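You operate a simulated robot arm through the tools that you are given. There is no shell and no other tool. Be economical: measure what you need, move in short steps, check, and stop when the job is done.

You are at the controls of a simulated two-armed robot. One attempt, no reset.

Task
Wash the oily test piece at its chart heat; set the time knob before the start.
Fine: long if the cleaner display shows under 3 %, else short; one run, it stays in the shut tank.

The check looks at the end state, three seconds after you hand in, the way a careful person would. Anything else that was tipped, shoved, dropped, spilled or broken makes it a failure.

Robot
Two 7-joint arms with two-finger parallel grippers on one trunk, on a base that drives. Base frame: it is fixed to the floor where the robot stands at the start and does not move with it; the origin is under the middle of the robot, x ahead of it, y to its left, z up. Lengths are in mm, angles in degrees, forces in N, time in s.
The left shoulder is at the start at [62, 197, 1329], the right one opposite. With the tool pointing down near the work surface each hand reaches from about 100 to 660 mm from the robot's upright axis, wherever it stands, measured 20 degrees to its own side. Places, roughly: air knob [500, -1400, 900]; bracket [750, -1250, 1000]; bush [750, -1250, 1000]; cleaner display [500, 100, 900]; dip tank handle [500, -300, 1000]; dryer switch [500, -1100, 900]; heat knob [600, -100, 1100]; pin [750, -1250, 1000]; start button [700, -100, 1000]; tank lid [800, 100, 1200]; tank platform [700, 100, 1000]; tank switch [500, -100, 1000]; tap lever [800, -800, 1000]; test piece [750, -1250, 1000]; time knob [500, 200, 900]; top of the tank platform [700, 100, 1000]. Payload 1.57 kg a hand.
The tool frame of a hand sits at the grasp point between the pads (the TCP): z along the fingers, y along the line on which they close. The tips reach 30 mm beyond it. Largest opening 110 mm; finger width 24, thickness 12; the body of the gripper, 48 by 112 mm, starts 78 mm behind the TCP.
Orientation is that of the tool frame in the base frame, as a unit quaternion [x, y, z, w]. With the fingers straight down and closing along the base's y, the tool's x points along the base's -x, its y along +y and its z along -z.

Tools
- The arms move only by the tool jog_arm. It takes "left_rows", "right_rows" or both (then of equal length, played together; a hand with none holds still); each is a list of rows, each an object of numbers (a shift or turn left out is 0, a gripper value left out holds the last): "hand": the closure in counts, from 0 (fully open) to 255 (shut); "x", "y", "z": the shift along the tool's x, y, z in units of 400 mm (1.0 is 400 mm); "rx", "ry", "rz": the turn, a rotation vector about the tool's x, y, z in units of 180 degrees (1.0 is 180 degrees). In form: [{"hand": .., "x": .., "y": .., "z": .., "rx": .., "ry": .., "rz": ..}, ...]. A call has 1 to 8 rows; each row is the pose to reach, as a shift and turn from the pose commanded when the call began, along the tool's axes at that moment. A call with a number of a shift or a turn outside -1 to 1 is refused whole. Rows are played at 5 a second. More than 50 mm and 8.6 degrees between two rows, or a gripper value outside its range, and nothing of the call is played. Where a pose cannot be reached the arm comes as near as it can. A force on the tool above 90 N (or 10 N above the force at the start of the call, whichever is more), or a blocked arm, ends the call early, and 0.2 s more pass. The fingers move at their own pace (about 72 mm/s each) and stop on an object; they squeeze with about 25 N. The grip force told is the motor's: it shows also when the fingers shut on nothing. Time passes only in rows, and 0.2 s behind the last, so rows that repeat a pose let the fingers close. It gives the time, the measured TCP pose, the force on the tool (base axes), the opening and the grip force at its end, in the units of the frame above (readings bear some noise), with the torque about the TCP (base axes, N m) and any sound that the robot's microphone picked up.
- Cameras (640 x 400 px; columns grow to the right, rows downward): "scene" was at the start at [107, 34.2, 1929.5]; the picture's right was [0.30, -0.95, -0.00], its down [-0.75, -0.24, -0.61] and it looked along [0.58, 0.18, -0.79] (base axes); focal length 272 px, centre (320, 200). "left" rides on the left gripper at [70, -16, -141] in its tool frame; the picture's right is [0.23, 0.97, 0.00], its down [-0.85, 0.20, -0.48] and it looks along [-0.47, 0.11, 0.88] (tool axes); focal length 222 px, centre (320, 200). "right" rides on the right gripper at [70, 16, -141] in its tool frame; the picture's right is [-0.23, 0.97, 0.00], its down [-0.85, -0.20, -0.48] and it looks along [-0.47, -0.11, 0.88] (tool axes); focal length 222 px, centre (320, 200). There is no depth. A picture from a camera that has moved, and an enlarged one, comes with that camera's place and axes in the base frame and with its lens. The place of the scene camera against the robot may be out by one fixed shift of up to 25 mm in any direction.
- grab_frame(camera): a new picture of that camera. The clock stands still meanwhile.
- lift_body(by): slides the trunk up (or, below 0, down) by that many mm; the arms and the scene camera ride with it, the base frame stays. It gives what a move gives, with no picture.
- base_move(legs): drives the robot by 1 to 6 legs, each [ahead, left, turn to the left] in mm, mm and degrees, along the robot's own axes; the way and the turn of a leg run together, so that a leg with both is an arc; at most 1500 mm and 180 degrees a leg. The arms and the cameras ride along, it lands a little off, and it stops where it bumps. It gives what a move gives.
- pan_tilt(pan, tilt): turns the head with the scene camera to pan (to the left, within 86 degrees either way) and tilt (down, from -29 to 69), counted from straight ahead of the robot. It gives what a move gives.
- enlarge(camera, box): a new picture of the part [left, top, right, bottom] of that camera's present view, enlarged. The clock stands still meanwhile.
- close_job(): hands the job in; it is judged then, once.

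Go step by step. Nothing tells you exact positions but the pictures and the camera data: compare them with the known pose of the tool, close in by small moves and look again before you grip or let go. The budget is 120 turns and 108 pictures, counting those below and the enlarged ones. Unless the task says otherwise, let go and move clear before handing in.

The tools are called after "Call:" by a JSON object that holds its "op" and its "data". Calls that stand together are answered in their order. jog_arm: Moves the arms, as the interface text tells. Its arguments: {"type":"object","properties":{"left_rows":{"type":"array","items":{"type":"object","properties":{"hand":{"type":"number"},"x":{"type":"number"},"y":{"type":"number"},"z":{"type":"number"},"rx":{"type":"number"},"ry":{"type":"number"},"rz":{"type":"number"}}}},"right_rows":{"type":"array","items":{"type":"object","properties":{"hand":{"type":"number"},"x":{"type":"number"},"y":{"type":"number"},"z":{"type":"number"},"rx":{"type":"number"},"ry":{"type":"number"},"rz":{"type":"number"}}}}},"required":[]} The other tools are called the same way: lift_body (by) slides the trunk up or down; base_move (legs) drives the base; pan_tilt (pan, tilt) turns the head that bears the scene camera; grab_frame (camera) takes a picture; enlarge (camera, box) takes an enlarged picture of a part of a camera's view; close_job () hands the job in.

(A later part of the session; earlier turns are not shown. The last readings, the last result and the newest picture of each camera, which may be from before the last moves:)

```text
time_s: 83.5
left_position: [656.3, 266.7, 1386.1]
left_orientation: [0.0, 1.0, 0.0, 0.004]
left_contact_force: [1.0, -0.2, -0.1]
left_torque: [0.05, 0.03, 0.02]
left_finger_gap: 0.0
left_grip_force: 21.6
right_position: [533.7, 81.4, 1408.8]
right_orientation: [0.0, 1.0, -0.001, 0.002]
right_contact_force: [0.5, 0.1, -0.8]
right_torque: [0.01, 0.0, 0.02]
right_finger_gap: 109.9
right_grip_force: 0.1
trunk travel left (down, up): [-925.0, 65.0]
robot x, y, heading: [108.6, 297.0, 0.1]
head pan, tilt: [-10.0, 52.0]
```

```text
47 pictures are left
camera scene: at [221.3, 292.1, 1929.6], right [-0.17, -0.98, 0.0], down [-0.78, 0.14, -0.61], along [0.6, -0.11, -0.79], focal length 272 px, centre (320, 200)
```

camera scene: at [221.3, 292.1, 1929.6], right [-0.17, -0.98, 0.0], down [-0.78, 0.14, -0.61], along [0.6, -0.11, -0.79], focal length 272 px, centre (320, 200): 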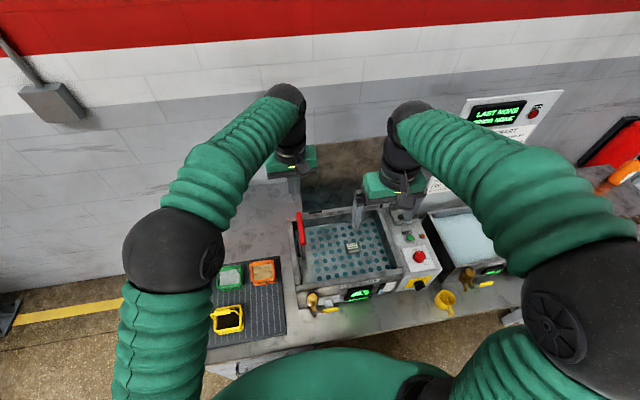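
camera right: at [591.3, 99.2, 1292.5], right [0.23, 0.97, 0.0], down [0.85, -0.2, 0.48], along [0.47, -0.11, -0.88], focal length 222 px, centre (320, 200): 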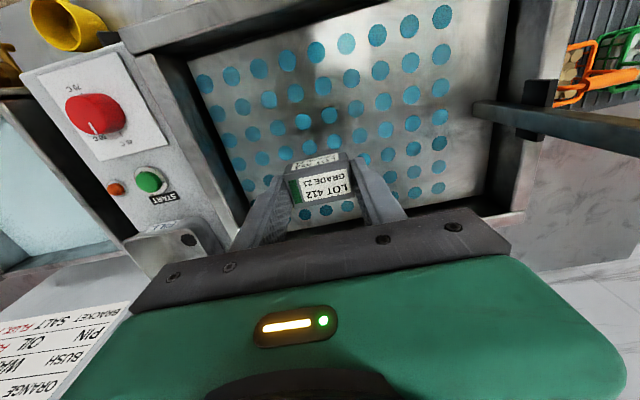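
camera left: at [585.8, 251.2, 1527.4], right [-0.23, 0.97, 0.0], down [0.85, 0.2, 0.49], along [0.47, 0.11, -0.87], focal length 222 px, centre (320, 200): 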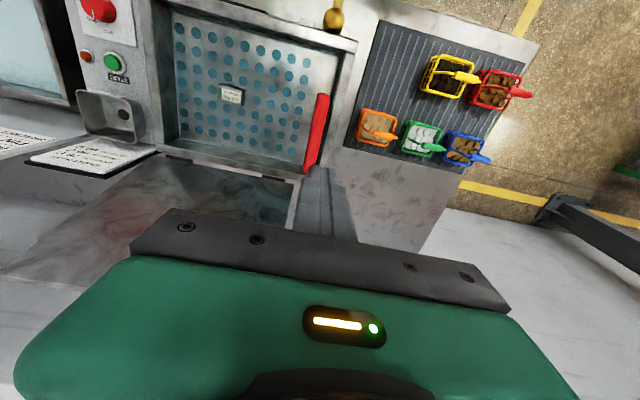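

Bar centre at ≈[655, 264, 1195]; the left fingers are right above. Descend toward it, then press gently.

Call:
{"op": "jog_arm", "data": {"left_rows": [{"y": -0.007, "z": 0.1}, {"y": -0.007, "z": 0.2}, {"y": -0.007, "z": 0.28}, {"y": -0.007, "z": 0.33}, {"y": -0.007, "z": 0.36}]}}

Call:
{"op": "jog_arm", "data": {"left_rows": [{"z": 0.01}, {"z": 0.02}, {"z": 0.03}, {"z": 0.04}, {"z": 0.05}, {"z": 0.06}, {"z": 0.07}]}}

Call:
{"op": "grab_frame", "data": {"camera": "left"}}

```text
time_s: 84.8
left_position: [655.6, 266.7, 1246.5]
left_orientation: [0.0, 1.0, 0.001, 0.008]
left_contact_force: [2.7, -0.1, 7.4]
left_torque: [-0.03, -0.01, 0.02]
left_finger_gap: 0.0
left_grip_force: 21.8
right_position: [529.8, 81.7, 1410.1]
right_orientation: [0.001, 1.0, 0.001, 0.004]
right_contact_force: [-0.3, 0.3, 0.5]
right_torque: [0.03, -0.03, -0.02]
right_finger_gap: 110.3
right_grip_force: 0.1
trunk travel left (down, up): [-925.0, 65.0]
robot x, y, heading: [105.1, 294.9, -0.0]
head pan, tilt: [-10.0, 52.0]
```

```text
time_s: 86.3
left_position: [656.1, 265.1, 1217.2]
left_orientation: [0.001, 1.0, 0.0, 0.004]
left_contact_force: [0.5, 0.8, 7.2]
left_torque: [-0.02, 0.1, 0.02]
left_finger_gap: 0.0
left_grip_force: 21.2
right_position: [530.6, 80.4, 1410.6]
right_orientation: [0.001, 1.0, -0.001, 0.003]
right_contact_force: [0.3, -0.1, 0.0]
right_torque: [0.01, 0.0, 0.01]
right_finger_gap: 110.1
right_grip_force: 0.1
trunk travel left (down, up): [-925.0, 65.0]
robot x, y, heading: [104.4, 292.9, -0.3]
head pan, tilt: [-10.0, 52.0]
```

```text
46 pictures are left
camera left: at [585.8, 250.0, 1357.8], right [-0.23, 0.97, 0.0], down [0.85, 0.2, 0.49], along [0.47, 0.11, -0.87], focal length 222 px, centre (320, 200)
```

left: 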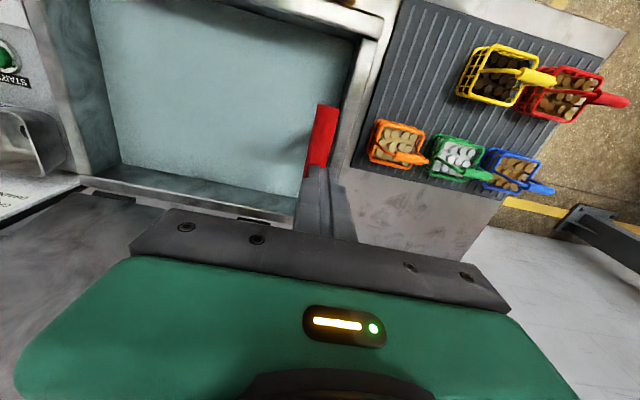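

The platform is sinking and the block is now under the liquid. Keep pressing until it bottoms out.

Call:
{"op": "jog_arm", "data": {"left_rows": [{"z": 0.02}, {"z": 0.045}, {"z": 0.07}, {"z": 0.095}, {"z": 0.12}, {"z": 0.145}, {"z": 0.17}, {"z": 0.195}]}}

Call:
{"op": "grab_frame", "data": {"camera": "left"}}

```text
time_s: 88.2
left_position: [655.2, 267.3, 1154.1]
left_orientation: [-0.001, 1.0, -0.005, 0.019]
left_contact_force: [5.2, 3.1, 89.0]
left_torque: [-0.27, 0.83, 0.23]
left_finger_gap: 0.2
left_grip_force: 21.6
right_position: [519.3, 83.7, 1416.2]
right_orientation: [0.0, 1.0, -0.001, 0.007]
right_contact_force: [-0.8, 0.2, -0.4]
right_torque: [0.04, 0.0, -0.01]
right_finger_gap: 110.0
right_grip_force: 0.2
trunk travel left (down, up): [-925.0, 65.0]
robot x, y, heading: [109.1, 295.3, 0.0]
head pan, tilt: [-10.0, 52.0]
```

```text
45 pictures are left
camera left: at [580.6, 251.7, 1293.5], right [-0.23, 0.97, -0.02], down [0.83, 0.21, 0.51], along [0.5, 0.1, -0.86], focal length 222 px, centre (320, 200)
```

left: 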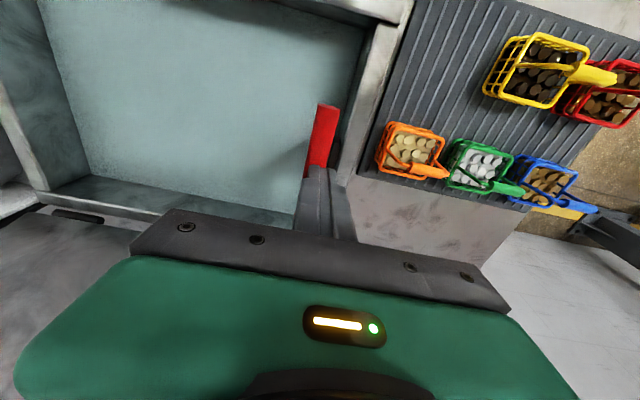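

Bottomed out. Raise the left hand and look at the tank with the lid.

Call:
{"op": "jog_arm", "data": {"left_rows": [{"z": -0.06}, {"z": -0.15}, {"z": -0.25}, {"z": -0.37}, {"z": -0.48, "x": 0.03, "y": 0.05}, {"z": -0.55, "x": 0.09, "y": 0.12}, {"z": -0.6, "x": 0.15, "y": 0.2}]}}

Call:
{"op": "enlarge", "data": {"camera": "scene", "box": [260, 130, 440, 300]}}

Call:
{"op": "grab_frame", "data": {"camera": "left"}}

```text
time_s: 89.8
left_position: [590.6, 347.6, 1381.4]
left_orientation: [0.001, 1.0, -0.001, 0.007]
left_contact_force: [-0.6, 0.1, 0.6]
left_torque: [-0.06, 0.0, 0.01]
left_finger_gap: 0.0
left_grip_force: 21.6
right_position: [526.0, 83.8, 1412.8]
right_orientation: [0.001, 1.0, -0.001, 0.005]
right_contact_force: [0.5, -0.4, 0.2]
right_torque: [-0.06, -0.04, 0.0]
right_finger_gap: 110.0
right_grip_force: 0.1
trunk travel left (down, up): [-925.0, 65.0]
robot x, y, heading: [110.7, 295.6, 0.1]
head pan, tilt: [-10.0, 52.0]
```

```text
2.35 times, centred on (350, 215) of scene
camera zoom: at [210.7, 294.3, 1930.2], right [-0.17, -0.98, 0.0], down [-0.77, 0.14, -0.62], along [0.61, -0.11, -0.79], focal length 641 px, centre (249, 165)
```

zoom: 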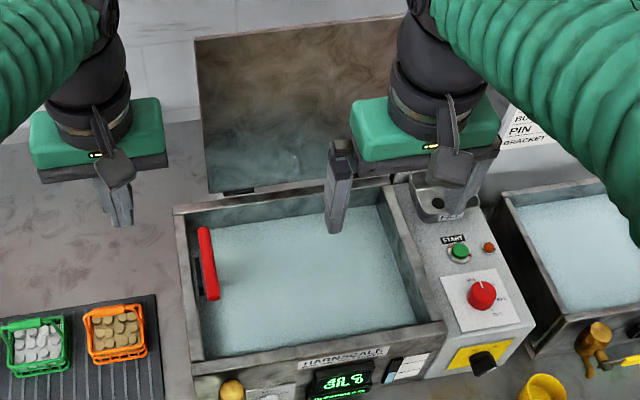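

```text
43 pictures are left
camera left: at [519.3, 331.5, 1520.6], right [-0.23, 0.97, 0.0], down [0.85, 0.2, 0.49], along [0.48, 0.11, -0.87], focal length 222 px, centre (320, 200)
```

left: 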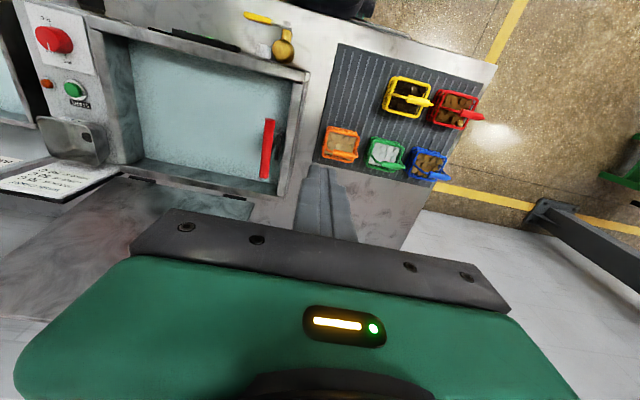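

The platform is down with the block submerged and the handle low. Now the heat knob, about [583, -133, 1045]; bring the right hand above it and look.

Call:
{"op": "jog_arm", "data": {"right_rows": [{"x": -0.018, "y": -0.068, "z": 0.085}, {"x": -0.036, "y": -0.136, "z": 0.17}, {"x": -0.054, "y": -0.204, "z": 0.255}, {"x": -0.072, "y": -0.272, "z": 0.34}, {"x": -0.09, "y": -0.34, "z": 0.425}, {"x": -0.108, "y": -0.408, "z": 0.51}, {"x": -0.126, "y": -0.476, "z": 0.595}, {"x": -0.1425, "y": -0.5425, "z": 0.68}]}}

Call:
{"op": "grab_frame", "data": {"camera": "right"}}

Call:
{"op": "enlarge", "data": {"camera": "scene", "box": [390, 215, 450, 300]}}

```text
time_s: 91.5
left_position: [596.8, 342.8, 1378.0]
left_orientation: [0.0, 1.0, 0.001, 0.005]
left_contact_force: [-0.1, 0.5, 0.4]
left_torque: [0.01, -0.01, 0.02]
left_finger_gap: 0.1
left_grip_force: 20.9
right_position: [591.9, -138.8, 1136.8]
right_orientation: [-0.001, 1.0, 0.001, 0.003]
right_contact_force: [0.6, -0.2, 0.5]
right_torque: [0.01, 0.05, 0.03]
right_finger_gap: 110.0
right_grip_force: 0.1
trunk travel left (down, up): [-925.0, 65.0]
robot x, y, heading: [109.4, 294.7, -0.1]
head pan, tilt: [-10.0, 52.0]
```

```text
42 pictures are left
camera right: at [521.3, -121.2, 1278.8], right [0.23, 0.97, 0.0], down [0.85, -0.2, 0.48], along [0.47, -0.11, -0.88], focal length 222 px, centre (320, 200)
```

right: 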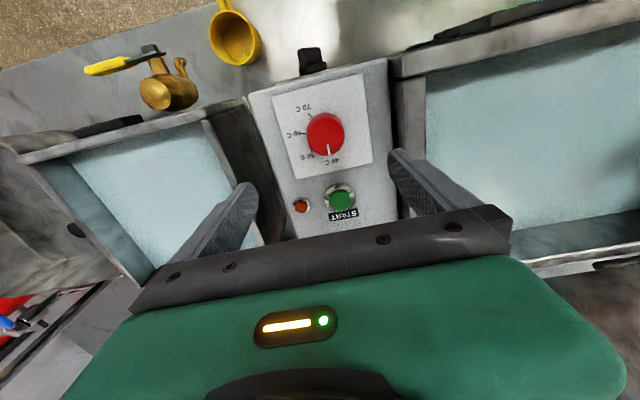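

```text
4.71 times, centred on (420, 258) of scene
camera zoom: at [222.0, 286.5, 1929.5], right [-0.17, -0.98, 0.0], down [-0.78, 0.14, -0.61], along [0.6, -0.1, -0.79], focal length 1282 px, centre (-151, -71)
```

zoom: 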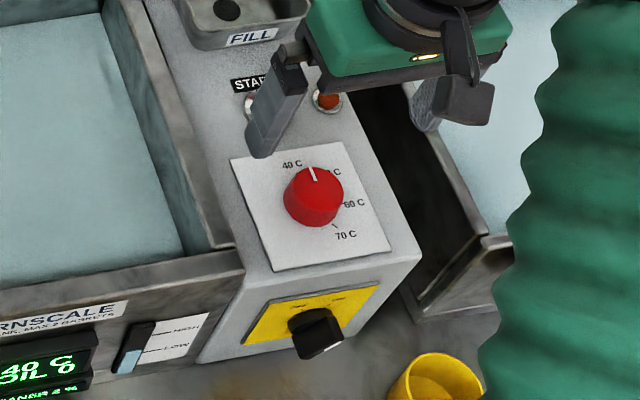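

Call:
{"op": "enlarge", "data": {"camera": "right", "box": [260, 70, 400, 230]}}

Call:
{"op": "enlarge", "data": {"camera": "scene", "box": [410, 270, 435, 295]}}

```text
2.50 times, centred on (330, 150) of right
camera zoom: at [521.3, -121.2, 1278.8], right [0.23, 0.97, 0.0], down [0.85, -0.2, 0.48], along [0.47, -0.11, -0.88], focal length 555 px, centre (295, 325)
```

zoom: 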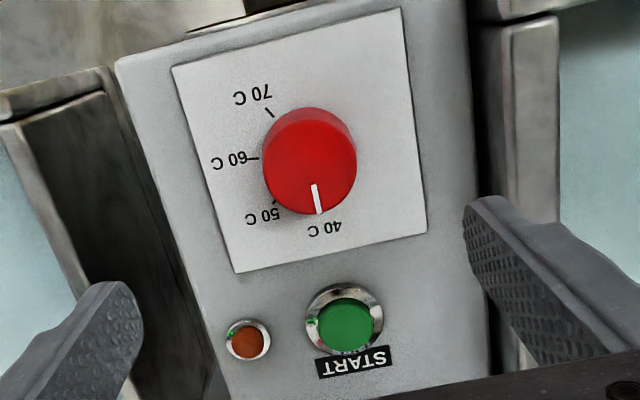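

```text
16.00 times, centred on (422, 282) of scene
camera zoom: at [222.0, 286.5, 1929.5], right [-0.17, -0.98, 0.0], down [-0.78, 0.14, -0.61], along [0.6, -0.1, -0.79], focal length 4357 px, centre (-1320, -1120)
```

zoom: 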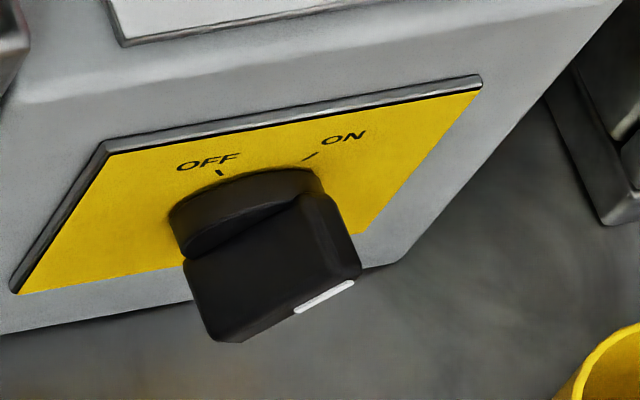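

Heat ticks sit about 0/50/100/150° clockwise; the power switch mark points to ON and displays are lit. I'll pre-rotate the right hand −60° over the knob axis [571, -126.5].

Call:
{"op": "jog_arm", "data": {"right_rows": [{"x": 0.0525, "y": 0.031, "rz": -0.042, "hand": 93}, {"x": 0.0525, "y": 0.031, "rz": -0.084}, {"x": 0.0525, "y": 0.031, "rz": -0.126}, {"x": 0.0525, "y": 0.031, "rz": -0.168}, {"x": 0.0525, "y": 0.031, "rz": -0.21}, {"x": 0.0525, "y": 0.031, "rz": -0.252}, {"x": 0.0525, "y": 0.031, "rz": -0.294}, {"x": 0.0525, "y": 0.031, "rz": -0.333}]}}

Call:
{"op": "grab_frame", "data": {"camera": "right"}}

```text
time_s: 93.3
left_position: [595.2, 342.7, 1378.9]
left_orientation: [0.001, 1.0, 0.002, 0.005]
left_contact_force: [0.2, 0.1, -0.7]
left_torque: [-0.02, 0.02, 0.01]
left_finger_gap: 0.1
left_grip_force: 20.7
right_position: [569.5, -125.5, 1138.8]
right_orientation: [-0.5, 0.866, -0.001, 0.002]
right_contact_force: [0.5, 0.0, -0.6]
right_torque: [-0.04, -0.01, 0.0]
right_finger_gap: 70.2
right_grip_force: 0.0
trunk travel left (down, up): [-925.0, 65.0]
robot x, y, heading: [109.0, 295.9, 0.2]
head pan, tilt: [-10.0, 52.0]
```

```text
38 pictures are left
camera right: at [518.6, -176.3, 1279.8], right [-0.73, 0.68, 0.0], down [0.6, 0.64, 0.48], along [0.33, 0.35, -0.88], focal length 222 px, centre (320, 200)
```

right: 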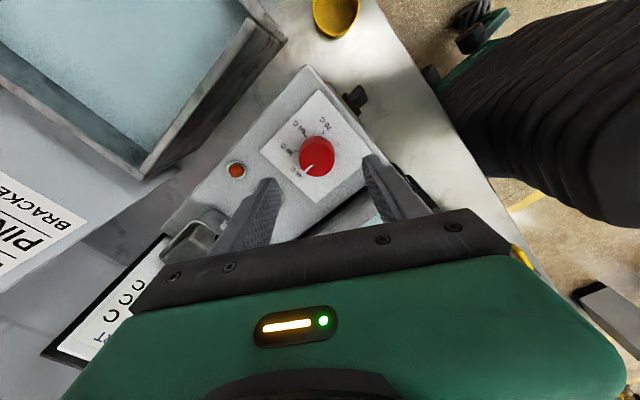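

Knob centre confirmed at [571, -126]. Descend to grip height and close.

Call:
{"op": "jog_arm", "data": {"right_rows": [{"z": 0.1}, {"z": 0.16}, {"z": 0.192}, {"z": 0.192}]}}

Call:
{"op": "enlarge", "data": {"camera": "right", "box": [200, 80, 440, 250]}}

```text
time_s: 94.5
left_position: [590.4, 349.6, 1380.2]
left_orientation: [0.001, 1.0, -0.002, 0.006]
left_contact_force: [0.9, 0.4, -0.3]
left_torque: [0.02, 0.01, -0.02]
left_finger_gap: 0.4
left_grip_force: 21.4
right_position: [571.1, -125.6, 1074.3]
right_orientation: [-0.499, 0.867, -0.012, 0.005]
right_contact_force: [-6.1, 3.5, 67.1]
right_torque: [1.84, 2.83, 0.09]
right_finger_gap: 75.6
right_grip_force: 3.2
trunk travel left (down, up): [-925.0, 65.0]
robot x, y, heading: [105.8, 295.8, -0.2]
head pan, tilt: [-10.0, 52.0]
stopped in row 4 (right hand): the force on the tool passed its limit at 95 N (the readings are from after the stop); the commanded pose is now the measured one
```

```text
2.35 times, centred on (320, 165) of right
camera zoom: at [520.2, -174.6, 1215.8], right [-0.73, 0.69, -0.03], down [0.59, 0.65, 0.48], along [0.35, 0.33, -0.88], focal length 523 px, centre (320, 282)
```

zoom: 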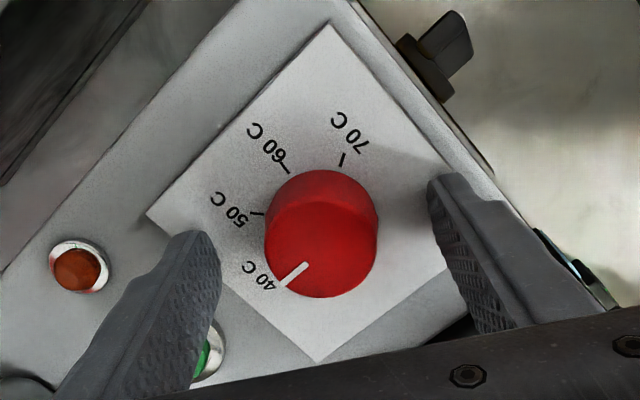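

The fingertip met the panel (so panel ≈1044, knob top ≈1072). Back off a few mm, recentre to [566, -129], and close on the knob.

Call:
{"op": "jog_arm", "data": {"right_rows": [{"z": -0.02}, {"z": -0.014, "x": 0.013, "y": 0.007}, {"z": -0.014, "x": 0.013, "y": 0.007}, {"z": -0.014, "x": 0.013, "y": 0.007, "hand": 255}, {"z": -0.014, "x": 0.013, "y": 0.007, "hand": 255}, {"z": -0.014, "x": 0.013, "y": 0.007, "hand": 255}]}}

Call:
{"op": "enlarge", "data": {"camera": "right", "box": [200, 80, 440, 250]}}

```text
time_s: 95.9
left_position: [596.0, 347.1, 1378.0]
left_orientation: [0.001, 1.0, 0.0, 0.004]
left_contact_force: [-0.2, 0.5, -0.9]
left_torque: [-0.03, 0.01, 0.01]
left_finger_gap: 0.2
left_grip_force: 21.4
right_position: [569.1, -130.5, 1074.0]
right_orientation: [-0.499, 0.866, -0.01, 0.004]
right_contact_force: [3.4, 0.1, 17.2]
right_torque: [1.13, -0.4, 0.06]
right_finger_gap: 37.7
right_grip_force: 43.5
trunk travel left (down, up): [-925.0, 65.0]
robot x, y, heading: [103.7, 292.5, 0.1]
head pan, tilt: [-10.0, 52.0]
```

```text
2.35 times, centred on (320, 165) of right
camera zoom: at [516.7, -179.8, 1215.4], right [-0.73, 0.69, -0.02], down [0.59, 0.65, 0.48], along [0.34, 0.34, -0.88], focal length 523 px, centre (320, 282)
```

zoom: 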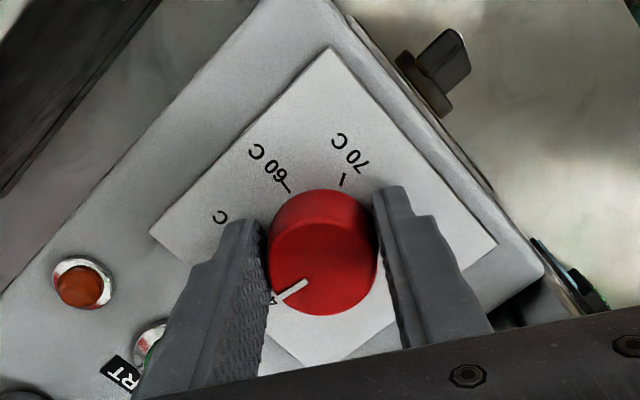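

Knob gripped. Turn clockwise, first 64°, lifting the tips slightly off the panel.

Call:
{"op": "jog_arm", "data": {"right_rows": [{"z": -0.007, "rz": 0.044}, {"z": -0.007, "rz": 0.088}, {"z": -0.007, "rz": 0.132}, {"z": -0.007, "rz": 0.176}, {"z": -0.007, "rz": 0.22}, {"z": -0.007, "rz": 0.264}, {"z": -0.007, "rz": 0.308}, {"z": -0.007, "rz": 0.352}]}}

Call:
{"op": "jog_arm", "data": {"right_rows": [{"rz": 0.044}, {"rz": 0.088}, {"rz": 0.132}, {"rz": 0.176}, {"rz": 0.22}, {"rz": 0.264}, {"rz": 0.308}, {"rz": 0.352}]}}

Call:
{"op": "enlarge", "data": {"camera": "right", "box": [200, 60, 440, 250]}}

Call:
{"op": "enlarge", "data": {"camera": "scene", "box": [340, 215, 450, 305]}}

```text
time_s: 97.7
left_position: [594.6, 348.0, 1377.2]
left_orientation: [0.0, 1.0, -0.001, 0.004]
left_contact_force: [-0.4, 1.0, -0.9]
left_torque: [0.03, -0.02, -0.02]
left_finger_gap: 0.0
left_grip_force: 21.6
right_position: [566.0, -127.0, 1072.4]
right_orientation: [0.032, 0.999, -0.002, 0.005]
right_contact_force: [-12.3, 19.0, -28.7]
right_torque: [0.43, 0.49, 0.13]
right_finger_gap: 37.8
right_grip_force: 43.5
trunk travel left (down, up): [-925.0, 65.0]
robot x, y, heading: [109.8, 292.7, 0.0]
head pan, tilt: [-10.0, 52.0]
```

```text
time_s: 99.5
left_position: [596.8, 349.1, 1377.5]
left_orientation: [0.0, 1.0, -0.002, 0.004]
left_contact_force: [-0.8, 0.3, 0.8]
left_torque: [0.0, -0.01, -0.01]
left_finger_gap: 0.3
left_grip_force: 21.7
right_position: [570.2, -123.8, 1077.3]
right_orientation: [0.551, 0.834, 0.0, 0.01]
right_contact_force: [-1.3, 23.9, -10.7]
right_torque: [0.69, 0.14, 0.05]
right_finger_gap: 37.2
right_grip_force: 43.4
trunk travel left (down, up): [-925.0, 65.0]
robot x, y, heading: [108.3, 292.5, -0.2]
head pan, tilt: [-10.0, 52.0]
```

```text
2.11 times, centred on (320, 155) of right
camera zoom: at [555.0, -52.3, 1217.9], right [0.98, 0.17, 0.01], down [0.14, -0.86, 0.49], along [0.1, -0.48, -0.87], focal length 468 px, centre (320, 295)
```

zoom: 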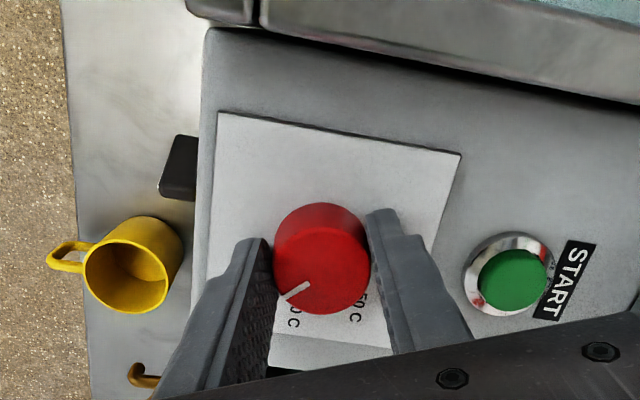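

```text
4.44 times, centred on (395, 260) of scene
camera zoom: at [221.0, 301.0, 1929.6], right [-0.17, -0.98, 0.01], down [-0.78, 0.13, -0.61], along [0.6, -0.11, -0.79], focal length 1210 px, centre (-13, -67)
```

zoom: 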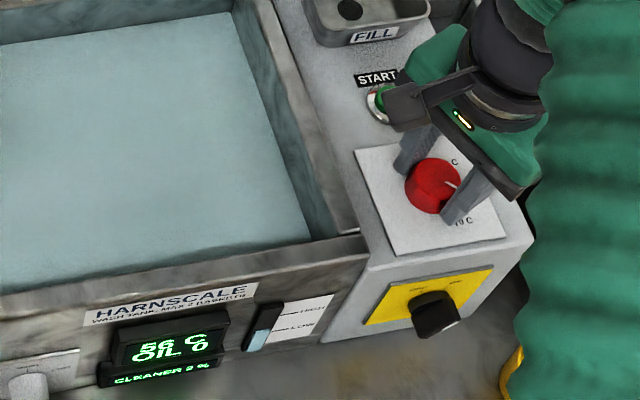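

Turned ~127°. The display now reads 56 °C, possibly rising. I'll release and lift to read the pointer.

Call:
{"op": "jog_arm", "data": {"right_rows": [{"hand": 180}, {"hand": 93}, {"hand": 93, "z": -0.08}, {"z": -0.2}]}}

Call:
{"op": "enlarge", "data": {"camera": "right", "box": [240, 60, 420, 240]}}

Call:
{"op": "enlarge", "data": {"camera": "scene", "box": [340, 215, 450, 305]}}

```text
time_s: 100.5
left_position: [595.2, 351.4, 1378.7]
left_orientation: [0.0, 1.0, -0.003, 0.006]
left_contact_force: [-0.1, 0.1, 0.1]
left_torque: [-0.02, -0.02, 0.02]
left_finger_gap: 0.0
left_grip_force: 21.0
right_position: [563.8, -127.8, 1158.9]
right_orientation: [0.551, 0.834, -0.001, 0.012]
right_contact_force: [0.8, 0.5, 0.6]
right_torque: [-0.02, -0.01, 0.03]
right_finger_gap: 69.6
right_grip_force: 0.1
trunk travel left (down, up): [-925.0, 65.0]
robot x, y, heading: [107.4, 298.9, -0.1]
head pan, tilt: [-10.0, 52.0]
```

```text
2.22 times, centred on (330, 150) of right
camera zoom: at [550.3, -52.9, 1299.5], right [0.98, 0.17, 0.01], down [0.14, -0.86, 0.49], along [0.1, -0.48, -0.87], focal length 494 px, centre (298, 311)
```

zoom: 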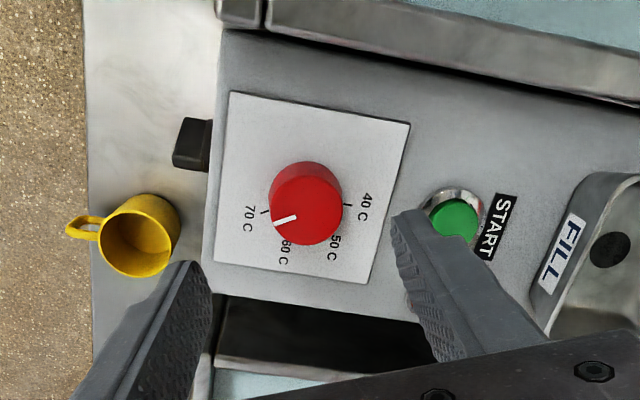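

```text
4.44 times, centred on (395, 260) of scene
camera zoom: at [216.8, 296.8, 1929.9], right [-0.17, -0.98, 0.0], down [-0.78, 0.14, -0.61], along [0.61, -0.11, -0.79], focal length 1210 px, centre (-13, -67)
```

zoom: 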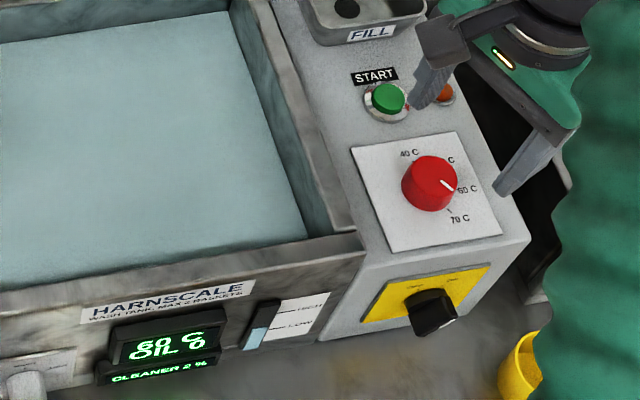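

The pointer looks near 70 and the display climbs (60 °C now). I'll wait a bit and re-read.

Call:
{"op": "jog_arm", "data": {"right_rows": [{"z": 0}, {"z": 0}, {"z": 0}, {"z": 0}, {"z": 0}, {"z": 0}, {"z": 0}, {"z": 0}]}}

Call:
{"op": "enlarge", "data": {"camera": "scene", "box": [340, 215, 450, 305]}}

```text
time_s: 102.3
left_position: [595.1, 345.0, 1378.5]
left_orientation: [0.0, 1.0, 0.0, 0.004]
left_contact_force: [0.5, 0.6, 0.0]
left_torque: [0.0, 0.01, 0.01]
left_finger_gap: 0.1
left_grip_force: 21.5
right_position: [567.4, -129.9, 1156.2]
right_orientation: [0.55, 0.835, 0.0, 0.01]
right_contact_force: [-0.7, -0.2, -0.1]
right_torque: [-0.01, -0.01, 0.02]
right_finger_gap: 69.9
right_grip_force: 0.1
trunk travel left (down, up): [-925.0, 65.0]
robot x, y, heading: [108.0, 293.5, 0.2]
head pan, tilt: [-10.0, 52.0]
```

```text
4.44 times, centred on (395, 260) of scene
camera zoom: at [218.8, 290.5, 1929.7], right [-0.17, -0.98, 0.0], down [-0.78, 0.14, -0.61], along [0.6, -0.11, -0.79], focal length 1210 px, centre (-13, -67)
```

zoom: 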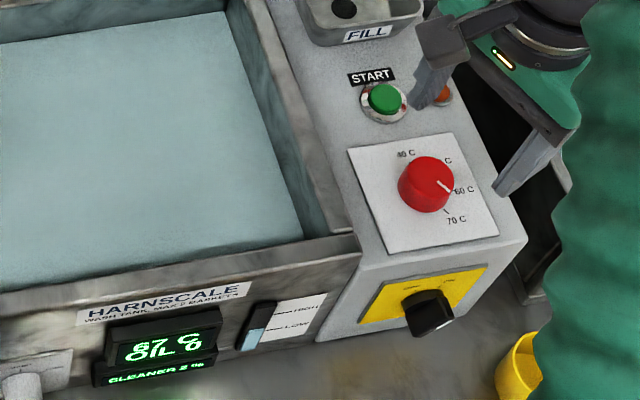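

Call:
{"op": "enlarge", "data": {"camera": "scene", "box": [355, 285, 382, 305]}}

Call:
{"op": "jog_arm", "data": {"right_rows": [{"z": -0.06}, {"z": -0.12}, {"z": -0.18}, {"z": -0.24}, {"z": -0.24}, {"z": -0.24}]}}

Call:
{"op": "enlarge", "data": {"camera": "scene", "box": [340, 215, 450, 305]}}

```text
16.00 times, centred on (368, 295) of scene
camera zoom: at [218.8, 290.5, 1929.7], right [-0.17, -0.98, 0.0], down [-0.78, 0.14, -0.61], along [0.6, -0.11, -0.79], focal length 4357 px, centre (-456, -1320)
```

zoom: 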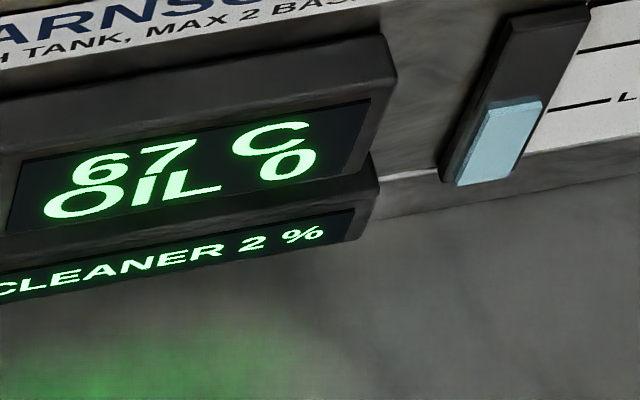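

```text
time_s: 103.7
left_position: [596.1, 343.9, 1378.2]
left_orientation: [0.0, 1.0, 0.001, 0.004]
left_contact_force: [-0.2, -0.5, -1.0]
left_torque: [0.01, -0.02, 0.02]
left_finger_gap: 0.1
left_grip_force: 20.9
right_position: [565.3, -131.4, 1250.2]
right_orientation: [0.55, 0.835, 0.001, 0.009]
right_contact_force: [-0.7, 0.0, -0.5]
right_torque: [0.01, 0.02, -0.03]
right_finger_gap: 69.9
right_grip_force: 0.1
trunk travel left (down, up): [-925.0, 65.0]
robot x, y, heading: [105.8, 294.8, 0.1]
head pan, tilt: [-10.0, 52.0]
```

```text
4.44 times, centred on (395, 260) of scene
camera zoom: at [219.1, 289.8, 1929.7], right [-0.17, -0.98, 0.0], down [-0.78, 0.14, -0.61], along [0.6, -0.11, -0.79], focal length 1210 px, centre (-13, -67)
```

zoom: 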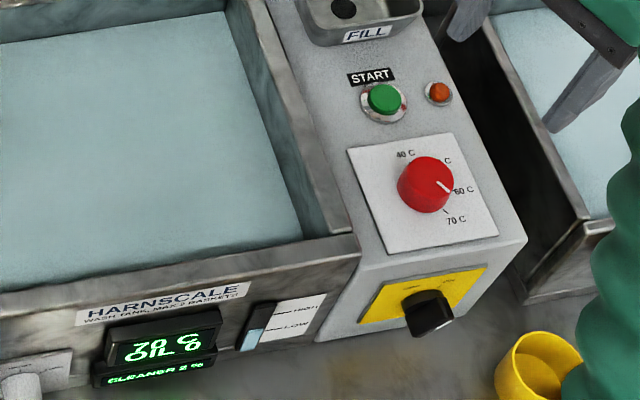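

Heat is at ~70 (display nearly there). Next is the lid, which leans back ~30° with its top edge around [890, 95, 1330] — far. I'll back off a bit and turn the robot left so the right shoulder comes forward, raise the trunk, and look.

Call:
{"op": "base_move", "data": {"legs": [[-56, 0, 0], [0, -154, 0], [0, 0, 58]]}}

Call:
{"op": "lift_body", "data": {"by": 60}}

Call:
{"op": "pan_tilt", "data": {"pan": -65, "tilt": 42}}

Call:
{"op": "grab_frame", "data": {"camera": "scene"}}

```text
time_s: 108.2
left_position: [270.6, 581.1, 1378.0]
left_orientation: [-0.482, 0.876, 0.002, 0.004]
left_contact_force: [0.4, 0.8, 0.0]
left_torque: [-0.01, 0.03, 0.01]
left_finger_gap: 0.0
left_grip_force: 21.2
right_position: [655.2, 301.1, 1250.4]
right_orientation: [0.081, 0.997, 0.004, 0.007]
right_contact_force: [0.4, 0.0, 0.4]
right_torque: [-0.03, 0.01, 0.03]
right_finger_gap: 69.7
right_grip_force: 0.0
trunk travel left (down, up): [-925.0, 65.0]
robot x, y, heading: [51.7, 142.5, 57.5]
head pan, tilt: [-10.0, 52.0]
```

```text
time_s: 109.2
left_position: [258.4, 584.2, 1439.1]
left_orientation: [-0.482, 0.876, -0.001, 0.009]
left_contact_force: [0.0, 0.3, -0.2]
left_torque: [-0.01, -0.02, 0.03]
left_finger_gap: 0.0
left_grip_force: 21.6
right_position: [642.8, 303.9, 1315.5]
right_orientation: [0.08, 0.997, 0.003, 0.011]
right_contact_force: [-0.4, 0.0, 1.0]
right_torque: [-0.02, 0.0, 0.0]
right_finger_gap: 69.8
right_grip_force: 0.0
trunk travel left (down, up): [-985.0, 5.0]
robot x, y, heading: [50.7, 140.9, 57.6]
head pan, tilt: [-10.0, 52.0]
```

```text
time_s: 110.4
left_position: [255.7, 585.6, 1437.8]
left_orientation: [-0.482, 0.876, -0.001, 0.007]
left_contact_force: [-0.8, -0.2, 0.2]
left_torque: [0.0, -0.06, 0.01]
left_finger_gap: 0.2
left_grip_force: 21.3
right_position: [643.0, 306.2, 1316.0]
right_orientation: [0.079, 0.997, 0.002, 0.012]
right_contact_force: [1.1, 0.4, 0.7]
right_torque: [-0.01, -0.03, 0.02]
right_finger_gap: 70.0
right_grip_force: 0.1
trunk travel left (down, up): [-985.0, 5.0]
robot x, y, heading: [52.4, 138.0, 57.7]
head pan, tilt: [-65.0, 42.0]
```

```text
28 pictures are left
camera scene: at [148.4, 176.2, 2004.0], right [-0.13, -0.99, 0.0], down [-0.66, 0.08, -0.74], along [0.74, -0.1, -0.67], focal length 272 px, centre (320, 200)
```

scene: 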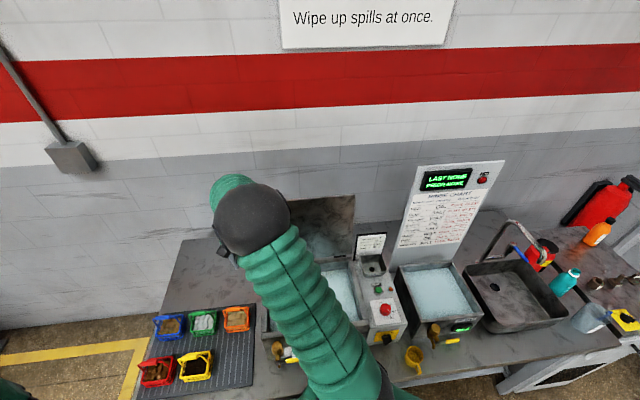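

Lid top edge triangulates to about x 880–890, z 1340. I'll raise the right hand, close the fingers, tilt them ~25° forward, and position above and before the lid at y≈95.

Call:
{"op": "jog_arm", "data": {"right_rows": [{"hand": 255, "z": -0.1, "rz": -0.01}, {"z": -0.2, "x": -0.02, "y": -0.04, "ry": -0.025, "rz": -0.02}, {"z": -0.28, "x": -0.08, "y": -0.12, "ry": -0.05, "rz": -0.03}, {"z": -0.32, "x": -0.15, "y": -0.2, "ry": -0.08, "rz": -0.04}, {"z": -0.335, "x": -0.22, "y": -0.28, "ry": -0.1, "rz": -0.05}, {"z": -0.335, "x": -0.29, "y": -0.36, "ry": -0.12, "rz": -0.05}, {"z": -0.335, "x": -0.34, "y": -0.43, "ry": -0.139, "rz": -0.05}, {"z": -0.335, "x": -0.372, "y": -0.475, "ry": -0.139, "rz": -0.05}]}}

Call:
{"op": "grab_frame", "data": {"camera": "scene"}}

Call:
{"op": "grab_frame", "data": {"camera": "right"}}

```text
refused: row 3 steps farther than a row can; nothing moved
```

```text
27 pictures are left
camera scene: at [148.4, 176.2, 2004.0], right [-0.13, -0.99, 0.0], down [-0.66, 0.08, -0.74], along [0.74, -0.1, -0.67], focal length 272 px, centre (320, 200)
```

scene: 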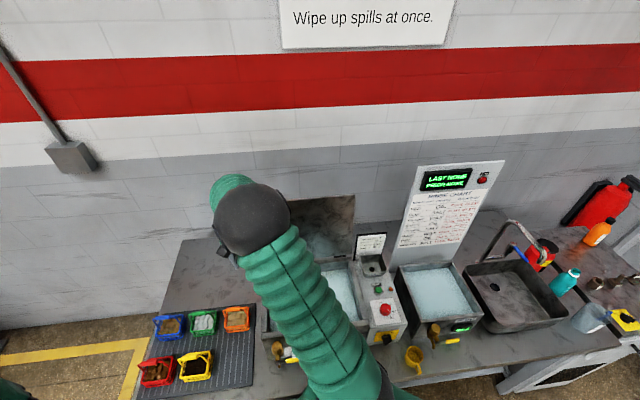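

```text
26 pictures are left
camera right: at [573.1, 333.2, 1456.0], right [0.38, 0.92, 0.01], down [0.8, -0.34, 0.5], along [0.46, -0.18, -0.87], focal length 222 px, centre (320, 200)
```

right: 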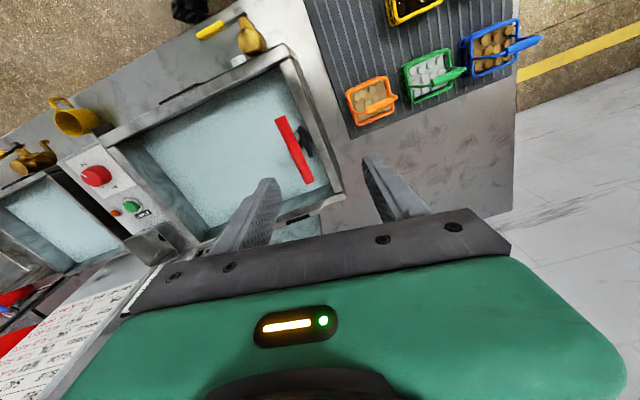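

The move was refused for step size; redo it in smaller steps.

Call:
{"op": "jog_arm", "data": {"right_rows": [{"hand": 255, "z": -0.1, "rz": -0.01}, {"z": -0.2, "x": -0.02, "y": -0.03, "ry": -0.02, "rz": -0.02}, {"z": -0.26, "x": -0.07, "y": -0.1, "ry": -0.04, "rz": -0.03}, {"z": -0.3, "x": -0.12, "y": -0.18, "ry": -0.06, "rz": -0.04}, {"z": -0.33, "x": -0.18, "y": -0.26, "ry": -0.08, "rz": -0.05}, {"z": -0.335, "x": -0.25, "y": -0.34, "ry": -0.1, "rz": -0.05}, {"z": -0.335, "x": -0.31, "y": -0.42, "ry": -0.12, "rz": -0.05}, {"z": -0.335, "x": -0.372, "y": -0.475, "ry": -0.139, "rz": -0.05}]}}

```text
time_s: 112.2
left_position: [261.3, 583.9, 1439.4]
left_orientation: [-0.483, 0.876, 0.001, 0.007]
left_contact_force: [0.5, 0.8, 0.0]
left_torque: [0.0, -0.03, 0.02]
left_finger_gap: 0.0
left_grip_force: 21.0
right_position: [760.8, 89.6, 1450.0]
right_orientation: [0.001, 0.974, -0.015, 0.227]
right_contact_force: [0.2, -0.3, 0.4]
right_torque: [0.0, 0.03, -0.04]
right_finger_gap: 0.0
right_grip_force: 22.2
trunk travel left (down, up): [-985.0, 5.0]
robot x, y, heading: [50.8, 143.2, 57.7]
head pan, tilt: [-65.0, 42.0]
```

Call:
{"op": "base_move", "data": {"legs": [[14.5, -23, 0]]}}

Call:
{"op": "grab_frame", "data": {"camera": "scene"}}

Call:
{"op": "grab_frame", "data": {"camera": "right"}}

```text
time_s: 113.0
left_position: [291.8, 577.7, 1440.8]
left_orientation: [-0.483, 0.876, 0.003, 0.006]
left_contact_force: [-0.4, 0.5, 0.2]
left_torque: [0.01, 0.0, -0.03]
left_finger_gap: 0.1
left_grip_force: 21.5
right_position: [790.5, 83.4, 1449.8]
right_orientation: [0.002, 0.974, -0.012, 0.227]
right_contact_force: [-0.4, 0.3, 0.0]
right_torque: [0.02, -0.02, 0.0]
right_finger_gap: 0.1
right_grip_force: 21.1
trunk travel left (down, up): [-985.0, 5.0]
robot x, y, heading: [82.6, 143.5, 57.5]
head pan, tilt: [-65.0, 42.0]
```

```text
25 pictures are left
camera scene: at [197.3, 158.0, 2003.0], right [-0.13, -0.99, 0.0], down [-0.67, 0.09, -0.74], along [0.73, -0.09, -0.68], focal length 272 px, centre (320, 200)
```

scene: 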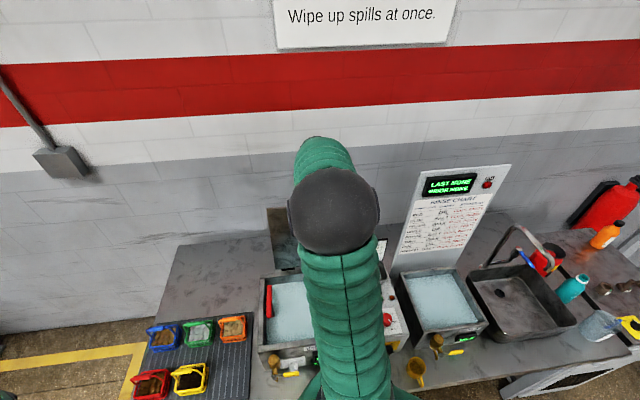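

```text
24 pictures are left
camera right: at [666.6, 104.7, 1545.2], right [0.21, 0.97, 0.08], down [0.56, -0.19, 0.81], along [0.8, -0.13, -0.58], focal length 222 px, centre (320, 200)
```

right: 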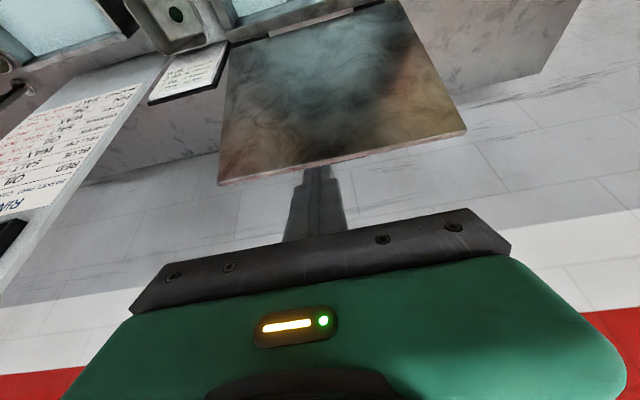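

The wrist view shows the lid edge at about x 855, z 1353, y −54…245. I'll pass over it to x≈890, then lower the closed fingers behind it.

Call:
{"op": "jog_arm", "data": {"right_rows": [{"x": -0.1, "z": 0.05}, {"x": -0.2, "z": 0.1}, {"x": -0.224, "z": 0.11}, {"x": -0.18, "z": 0.2}, {"x": -0.14, "z": 0.28}, {"x": -0.119, "z": 0.323}]}}

Call:
{"op": "grab_frame", "data": {"camera": "right"}}

```text
time_s: 114.5
left_position: [277.6, 591.6, 1437.4]
left_orientation: [-0.483, 0.876, -0.004, 0.008]
left_contact_force: [0.1, -0.5, 0.4]
left_torque: [-0.04, 0.02, 0.0]
left_finger_gap: 0.0
left_grip_force: 21.8
right_position: [876.5, 95.2, 1362.2]
right_orientation: [0.001, 0.973, -0.017, 0.23]
right_contact_force: [-0.5, 0.2, -0.7]
right_torque: [-0.03, 0.0, 0.0]
right_finger_gap: 0.0
right_grip_force: 21.5
trunk travel left (down, up): [-985.0, 5.0]
robot x, y, heading: [78.8, 142.7, 57.5]
head pan, tilt: [-65.0, 42.0]
```

```text
23 pictures are left
camera right: at [751.8, 116.6, 1456.4], right [0.21, 0.97, 0.07], down [0.55, -0.18, 0.82], along [0.81, -0.14, -0.57], focal length 222 px, centre (320, 200)
```

right: 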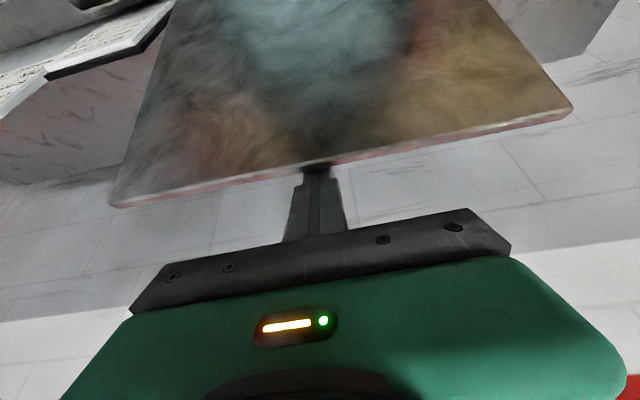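

The fingertips are hooked behind the lid edge. Lower a little and pull back gently to vertical.

Call:
{"op": "jog_arm", "data": {"right_rows": [{"x": 0.0165, "z": 0.034}, {"x": 0.06, "z": 0.012}, {"x": 0.105, "z": -0.01}, {"x": 0.15, "z": -0.032}, {"x": 0.195, "z": -0.054}, {"x": 0.24, "z": -0.076}, {"x": 0.285, "z": -0.098}, {"x": 0.317, "z": -0.12}]}}

Call:
{"op": "grab_frame", "data": {"camera": "right"}}

```text
time_s: 116.2
left_position: [266.8, 580.8, 1442.6]
left_orientation: [-0.482, 0.876, -0.003, 0.015]
left_contact_force: [0.3, -0.7, -0.2]
left_torque: [0.01, 0.02, -0.01]
left_finger_gap: 0.1
left_grip_force: 21.9
right_position: [735.5, 85.3, 1357.4]
right_orientation: [0.002, 0.971, -0.013, 0.24]
right_contact_force: [-12.1, -11.3, 63.2]
right_torque: [0.0, -1.06, -0.25]
right_finger_gap: 0.1
right_grip_force: 21.7
trunk travel left (down, up): [-985.0, 5.0]
robot x, y, heading: [79.7, 140.8, 57.6]
head pan, tilt: [-65.0, 42.0]
```

```text
22 pictures are left
camera right: at [607.5, 106.4, 1450.5], right [0.21, 0.97, 0.08], down [0.53, -0.18, 0.83], along [0.82, -0.13, -0.56], focal length 222 px, centre (320, 200)
```

right: 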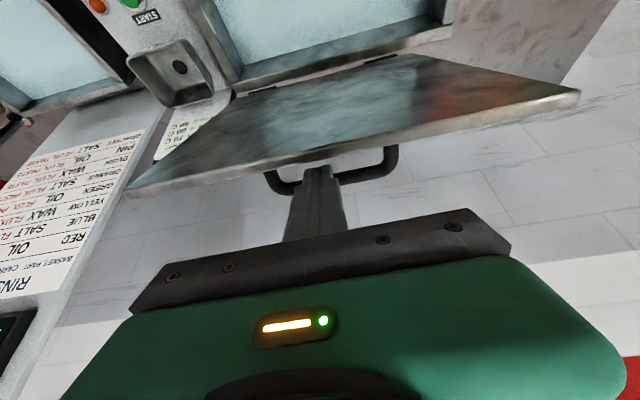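

The lid is now ~13° past vertical and holds by itself; my tips are pressing on its handle. I'll lift out, shift right to y≈0 away from the handle, and straighten the tool.

Call:
{"op": "jog_arm", "data": {"right_rows": [{"x": -0.028, "z": -0.056}, {"x": -0.056, "z": -0.112}, {"x": -0.06, "z": -0.115, "y": -0.09}, {"x": -0.072, "z": -0.104, "y": -0.18, "ry": 0.03}, {"x": -0.072, "z": -0.104, "y": -0.21, "ry": 0.07}, {"x": -0.072, "z": -0.104, "y": -0.21, "ry": 0.11}, {"x": -0.072, "z": -0.104, "y": -0.21, "ry": 0.148}]}}

Call:
{"op": "grab_frame", "data": {"camera": "right"}}

```text
time_s: 117.8
left_position: [284.4, 581.8, 1440.7]
left_orientation: [-0.482, 0.876, 0.0, 0.01]
left_contact_force: [1.1, 0.8, -0.7]
left_torque: [0.0, 0.04, 0.01]
left_finger_gap: 0.0
left_grip_force: 20.9
right_position: [753.6, 1.7, 1397.8]
right_orientation: [0.006, 1.0, -0.013, -0.002]
right_contact_force: [0.7, 0.3, 0.3]
right_torque: [-0.02, -0.03, -0.01]
right_finger_gap: 0.0
right_grip_force: 21.5
trunk travel left (down, up): [-985.0, 5.0]
robot x, y, heading: [78.1, 142.5, 57.5]
head pan, tilt: [-65.0, 42.0]
```

```text
21 pictures are left
camera right: at [685.7, 23.8, 1540.1], right [0.24, 0.97, -0.03], down [0.86, -0.2, 0.48], along [0.46, -0.14, -0.88], focal length 222 px, centre (320, 200)
```

right: 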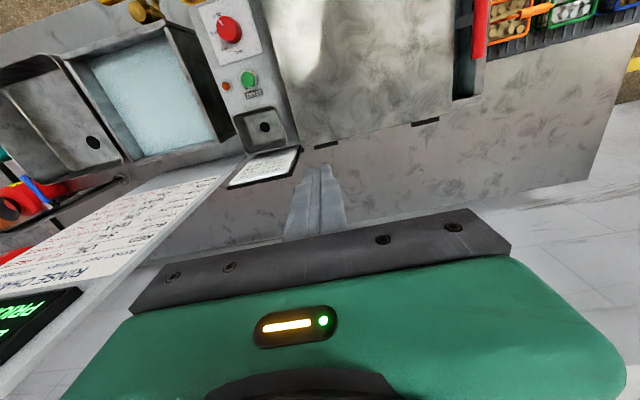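

The lid appears to have swung down onto the tank. Check with the scene camera.

Call:
{"op": "jog_arm", "data": {"right_rows": [{"x": 0.1, "z": -0.03}, {"x": 0.2, "z": -0.03}, {"x": 0.3, "z": -0.03, "y": -0.05}, {"x": 0.4, "z": -0.03, "y": -0.1}, {"x": 0.5, "z": -0.03, "y": -0.15}, {"x": 0.58, "z": -0.03, "y": -0.2}]}}

Call:
{"op": "grab_frame", "data": {"camera": "scene"}}

```text
time_s: 119.2
left_position: [276.7, 586.8, 1439.5]
left_orientation: [-0.482, 0.876, -0.003, 0.009]
left_contact_force: [-0.8, 0.2, 0.0]
left_torque: [0.02, -0.04, -0.01]
left_finger_gap: 0.1
left_grip_force: 21.0
right_position: [514.3, -69.6, 1416.3]
right_orientation: [0.004, 1.0, -0.014, 0.001]
right_contact_force: [0.9, 0.6, -0.1]
right_torque: [0.02, -0.04, 0.0]
right_finger_gap: 0.0
right_grip_force: 21.8
trunk travel left (down, up): [-985.0, 5.0]
robot x, y, heading: [79.3, 140.4, 57.6]
head pan, tilt: [-65.0, 42.0]
```

```text
20 pictures are left
camera scene: at [176.1, 170.2, 2004.1], right [-0.13, -0.99, 0.0], down [-0.66, 0.09, -0.74], along [0.74, -0.1, -0.67], focal length 272 px, centre (320, 200)
```

scene: 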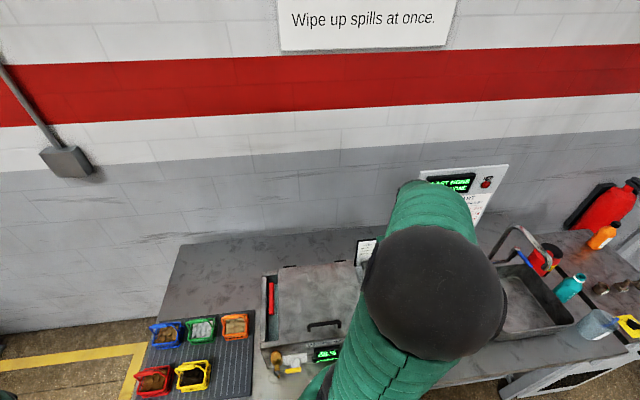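

The lid is shut. Now the time knob: turn the robot back, retreat to about x=-80, y=36, and lower the trunk for a horizontal left-hand approach.

Call:
{"op": "base_move", "data": {"legs": [[0, 0, -57.6], [-160, 0, 0], [0, -104, 0]]}}

Call:
{"op": "lift_body", "data": {"by": -240}}

Call:
{"op": "pan_tilt", "data": {"pan": 10, "tilt": 40}}

Call:
{"op": "grab_frame", "data": {"camera": "scene"}}

```text
time_s: 124.0
left_position: [403.6, 151.6, 1437.9]
left_orientation: [-0.01, 1.0, -0.019, 0.006]
left_contact_force: [0.3, 0.4, -0.5]
left_torque: [-0.1, 0.01, 0.0]
left_finger_gap: 0.0
left_grip_force: 21.2
right_position: [-16.3, -409.7, 1426.7]
right_orientation: [0.479, 0.878, -0.024, -0.001]
right_contact_force: [1.7, -0.9, 0.3]
right_torque: [0.1, 0.04, -0.01]
right_finger_gap: 0.0
right_grip_force: 21.3
trunk travel left (down, up): [-985.0, 5.0]
robot x, y, heading: [-81.6, 41.3, 0.6]
head pan, tilt: [-65.0, 42.0]
```

```text
time_s: 126.5
left_position: [402.0, 119.4, 1200.3]
left_orientation: [-0.009, 1.0, -0.006, 0.007]
left_contact_force: [0.1, 0.1, -0.7]
left_torque: [0.01, -0.01, 0.0]
left_finger_gap: 0.0
left_grip_force: 21.7
right_position: [-17.7, -443.3, 1174.0]
right_orientation: [0.48, 0.877, -0.012, -0.006]
right_contact_force: [0.4, 0.4, 0.2]
right_torque: [-0.03, -0.02, 0.04]
right_finger_gap: 0.0
right_grip_force: 21.1
trunk travel left (down, up): [-745.0, 245.0]
robot x, y, heading: [-81.6, 41.5, 0.9]
head pan, tilt: [-65.0, 42.0]
```

```text
time_s: 127.9
left_position: [403.1, 120.2, 1200.1]
left_orientation: [-0.009, 1.0, -0.007, 0.007]
left_contact_force: [0.0, -0.6, -0.5]
left_torque: [0.01, 0.0, 0.03]
left_finger_gap: 0.1
left_grip_force: 21.0
right_position: [-17.3, -439.5, 1175.2]
right_orientation: [0.481, 0.877, -0.013, -0.006]
right_contact_force: [-0.2, 0.8, -0.1]
right_torque: [-0.01, 0.04, -0.01]
right_finger_gap: 0.0
right_grip_force: 21.2
trunk travel left (down, up): [-745.0, 245.0]
robot x, y, heading: [-79.7, 40.7, 0.8]
head pan, tilt: [10.0, 40.0]
```

```text
19 pictures are left
camera scene: at [39.9, 56.0, 1766.7], right [0.18, -0.98, -0.01], down [-0.63, -0.11, -0.77], along [0.75, 0.14, -0.64], focal length 272 px, centre (320, 200)
```

scene: 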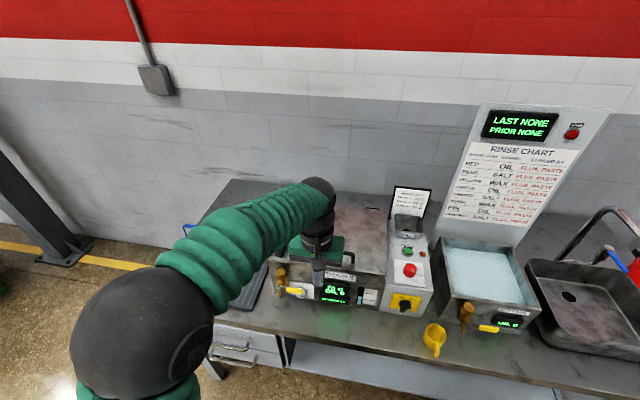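

Call:
{"op": "enlarge", "data": {"camera": "scene", "box": [262, 250, 422, 320]}}

```text
4.00 times, centred on (342, 285) of scene
camera zoom: at [39.9, 56.0, 1766.7], right [0.18, -0.98, -0.01], down [-0.63, -0.11, -0.77], along [0.75, 0.14, -0.64], focal length 1089 px, centre (232, -140)
```

zoom: 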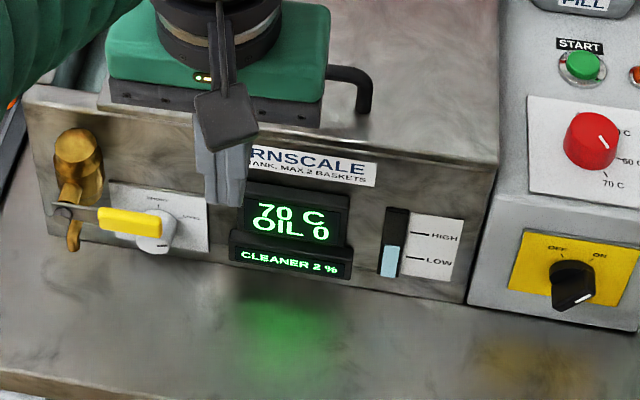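

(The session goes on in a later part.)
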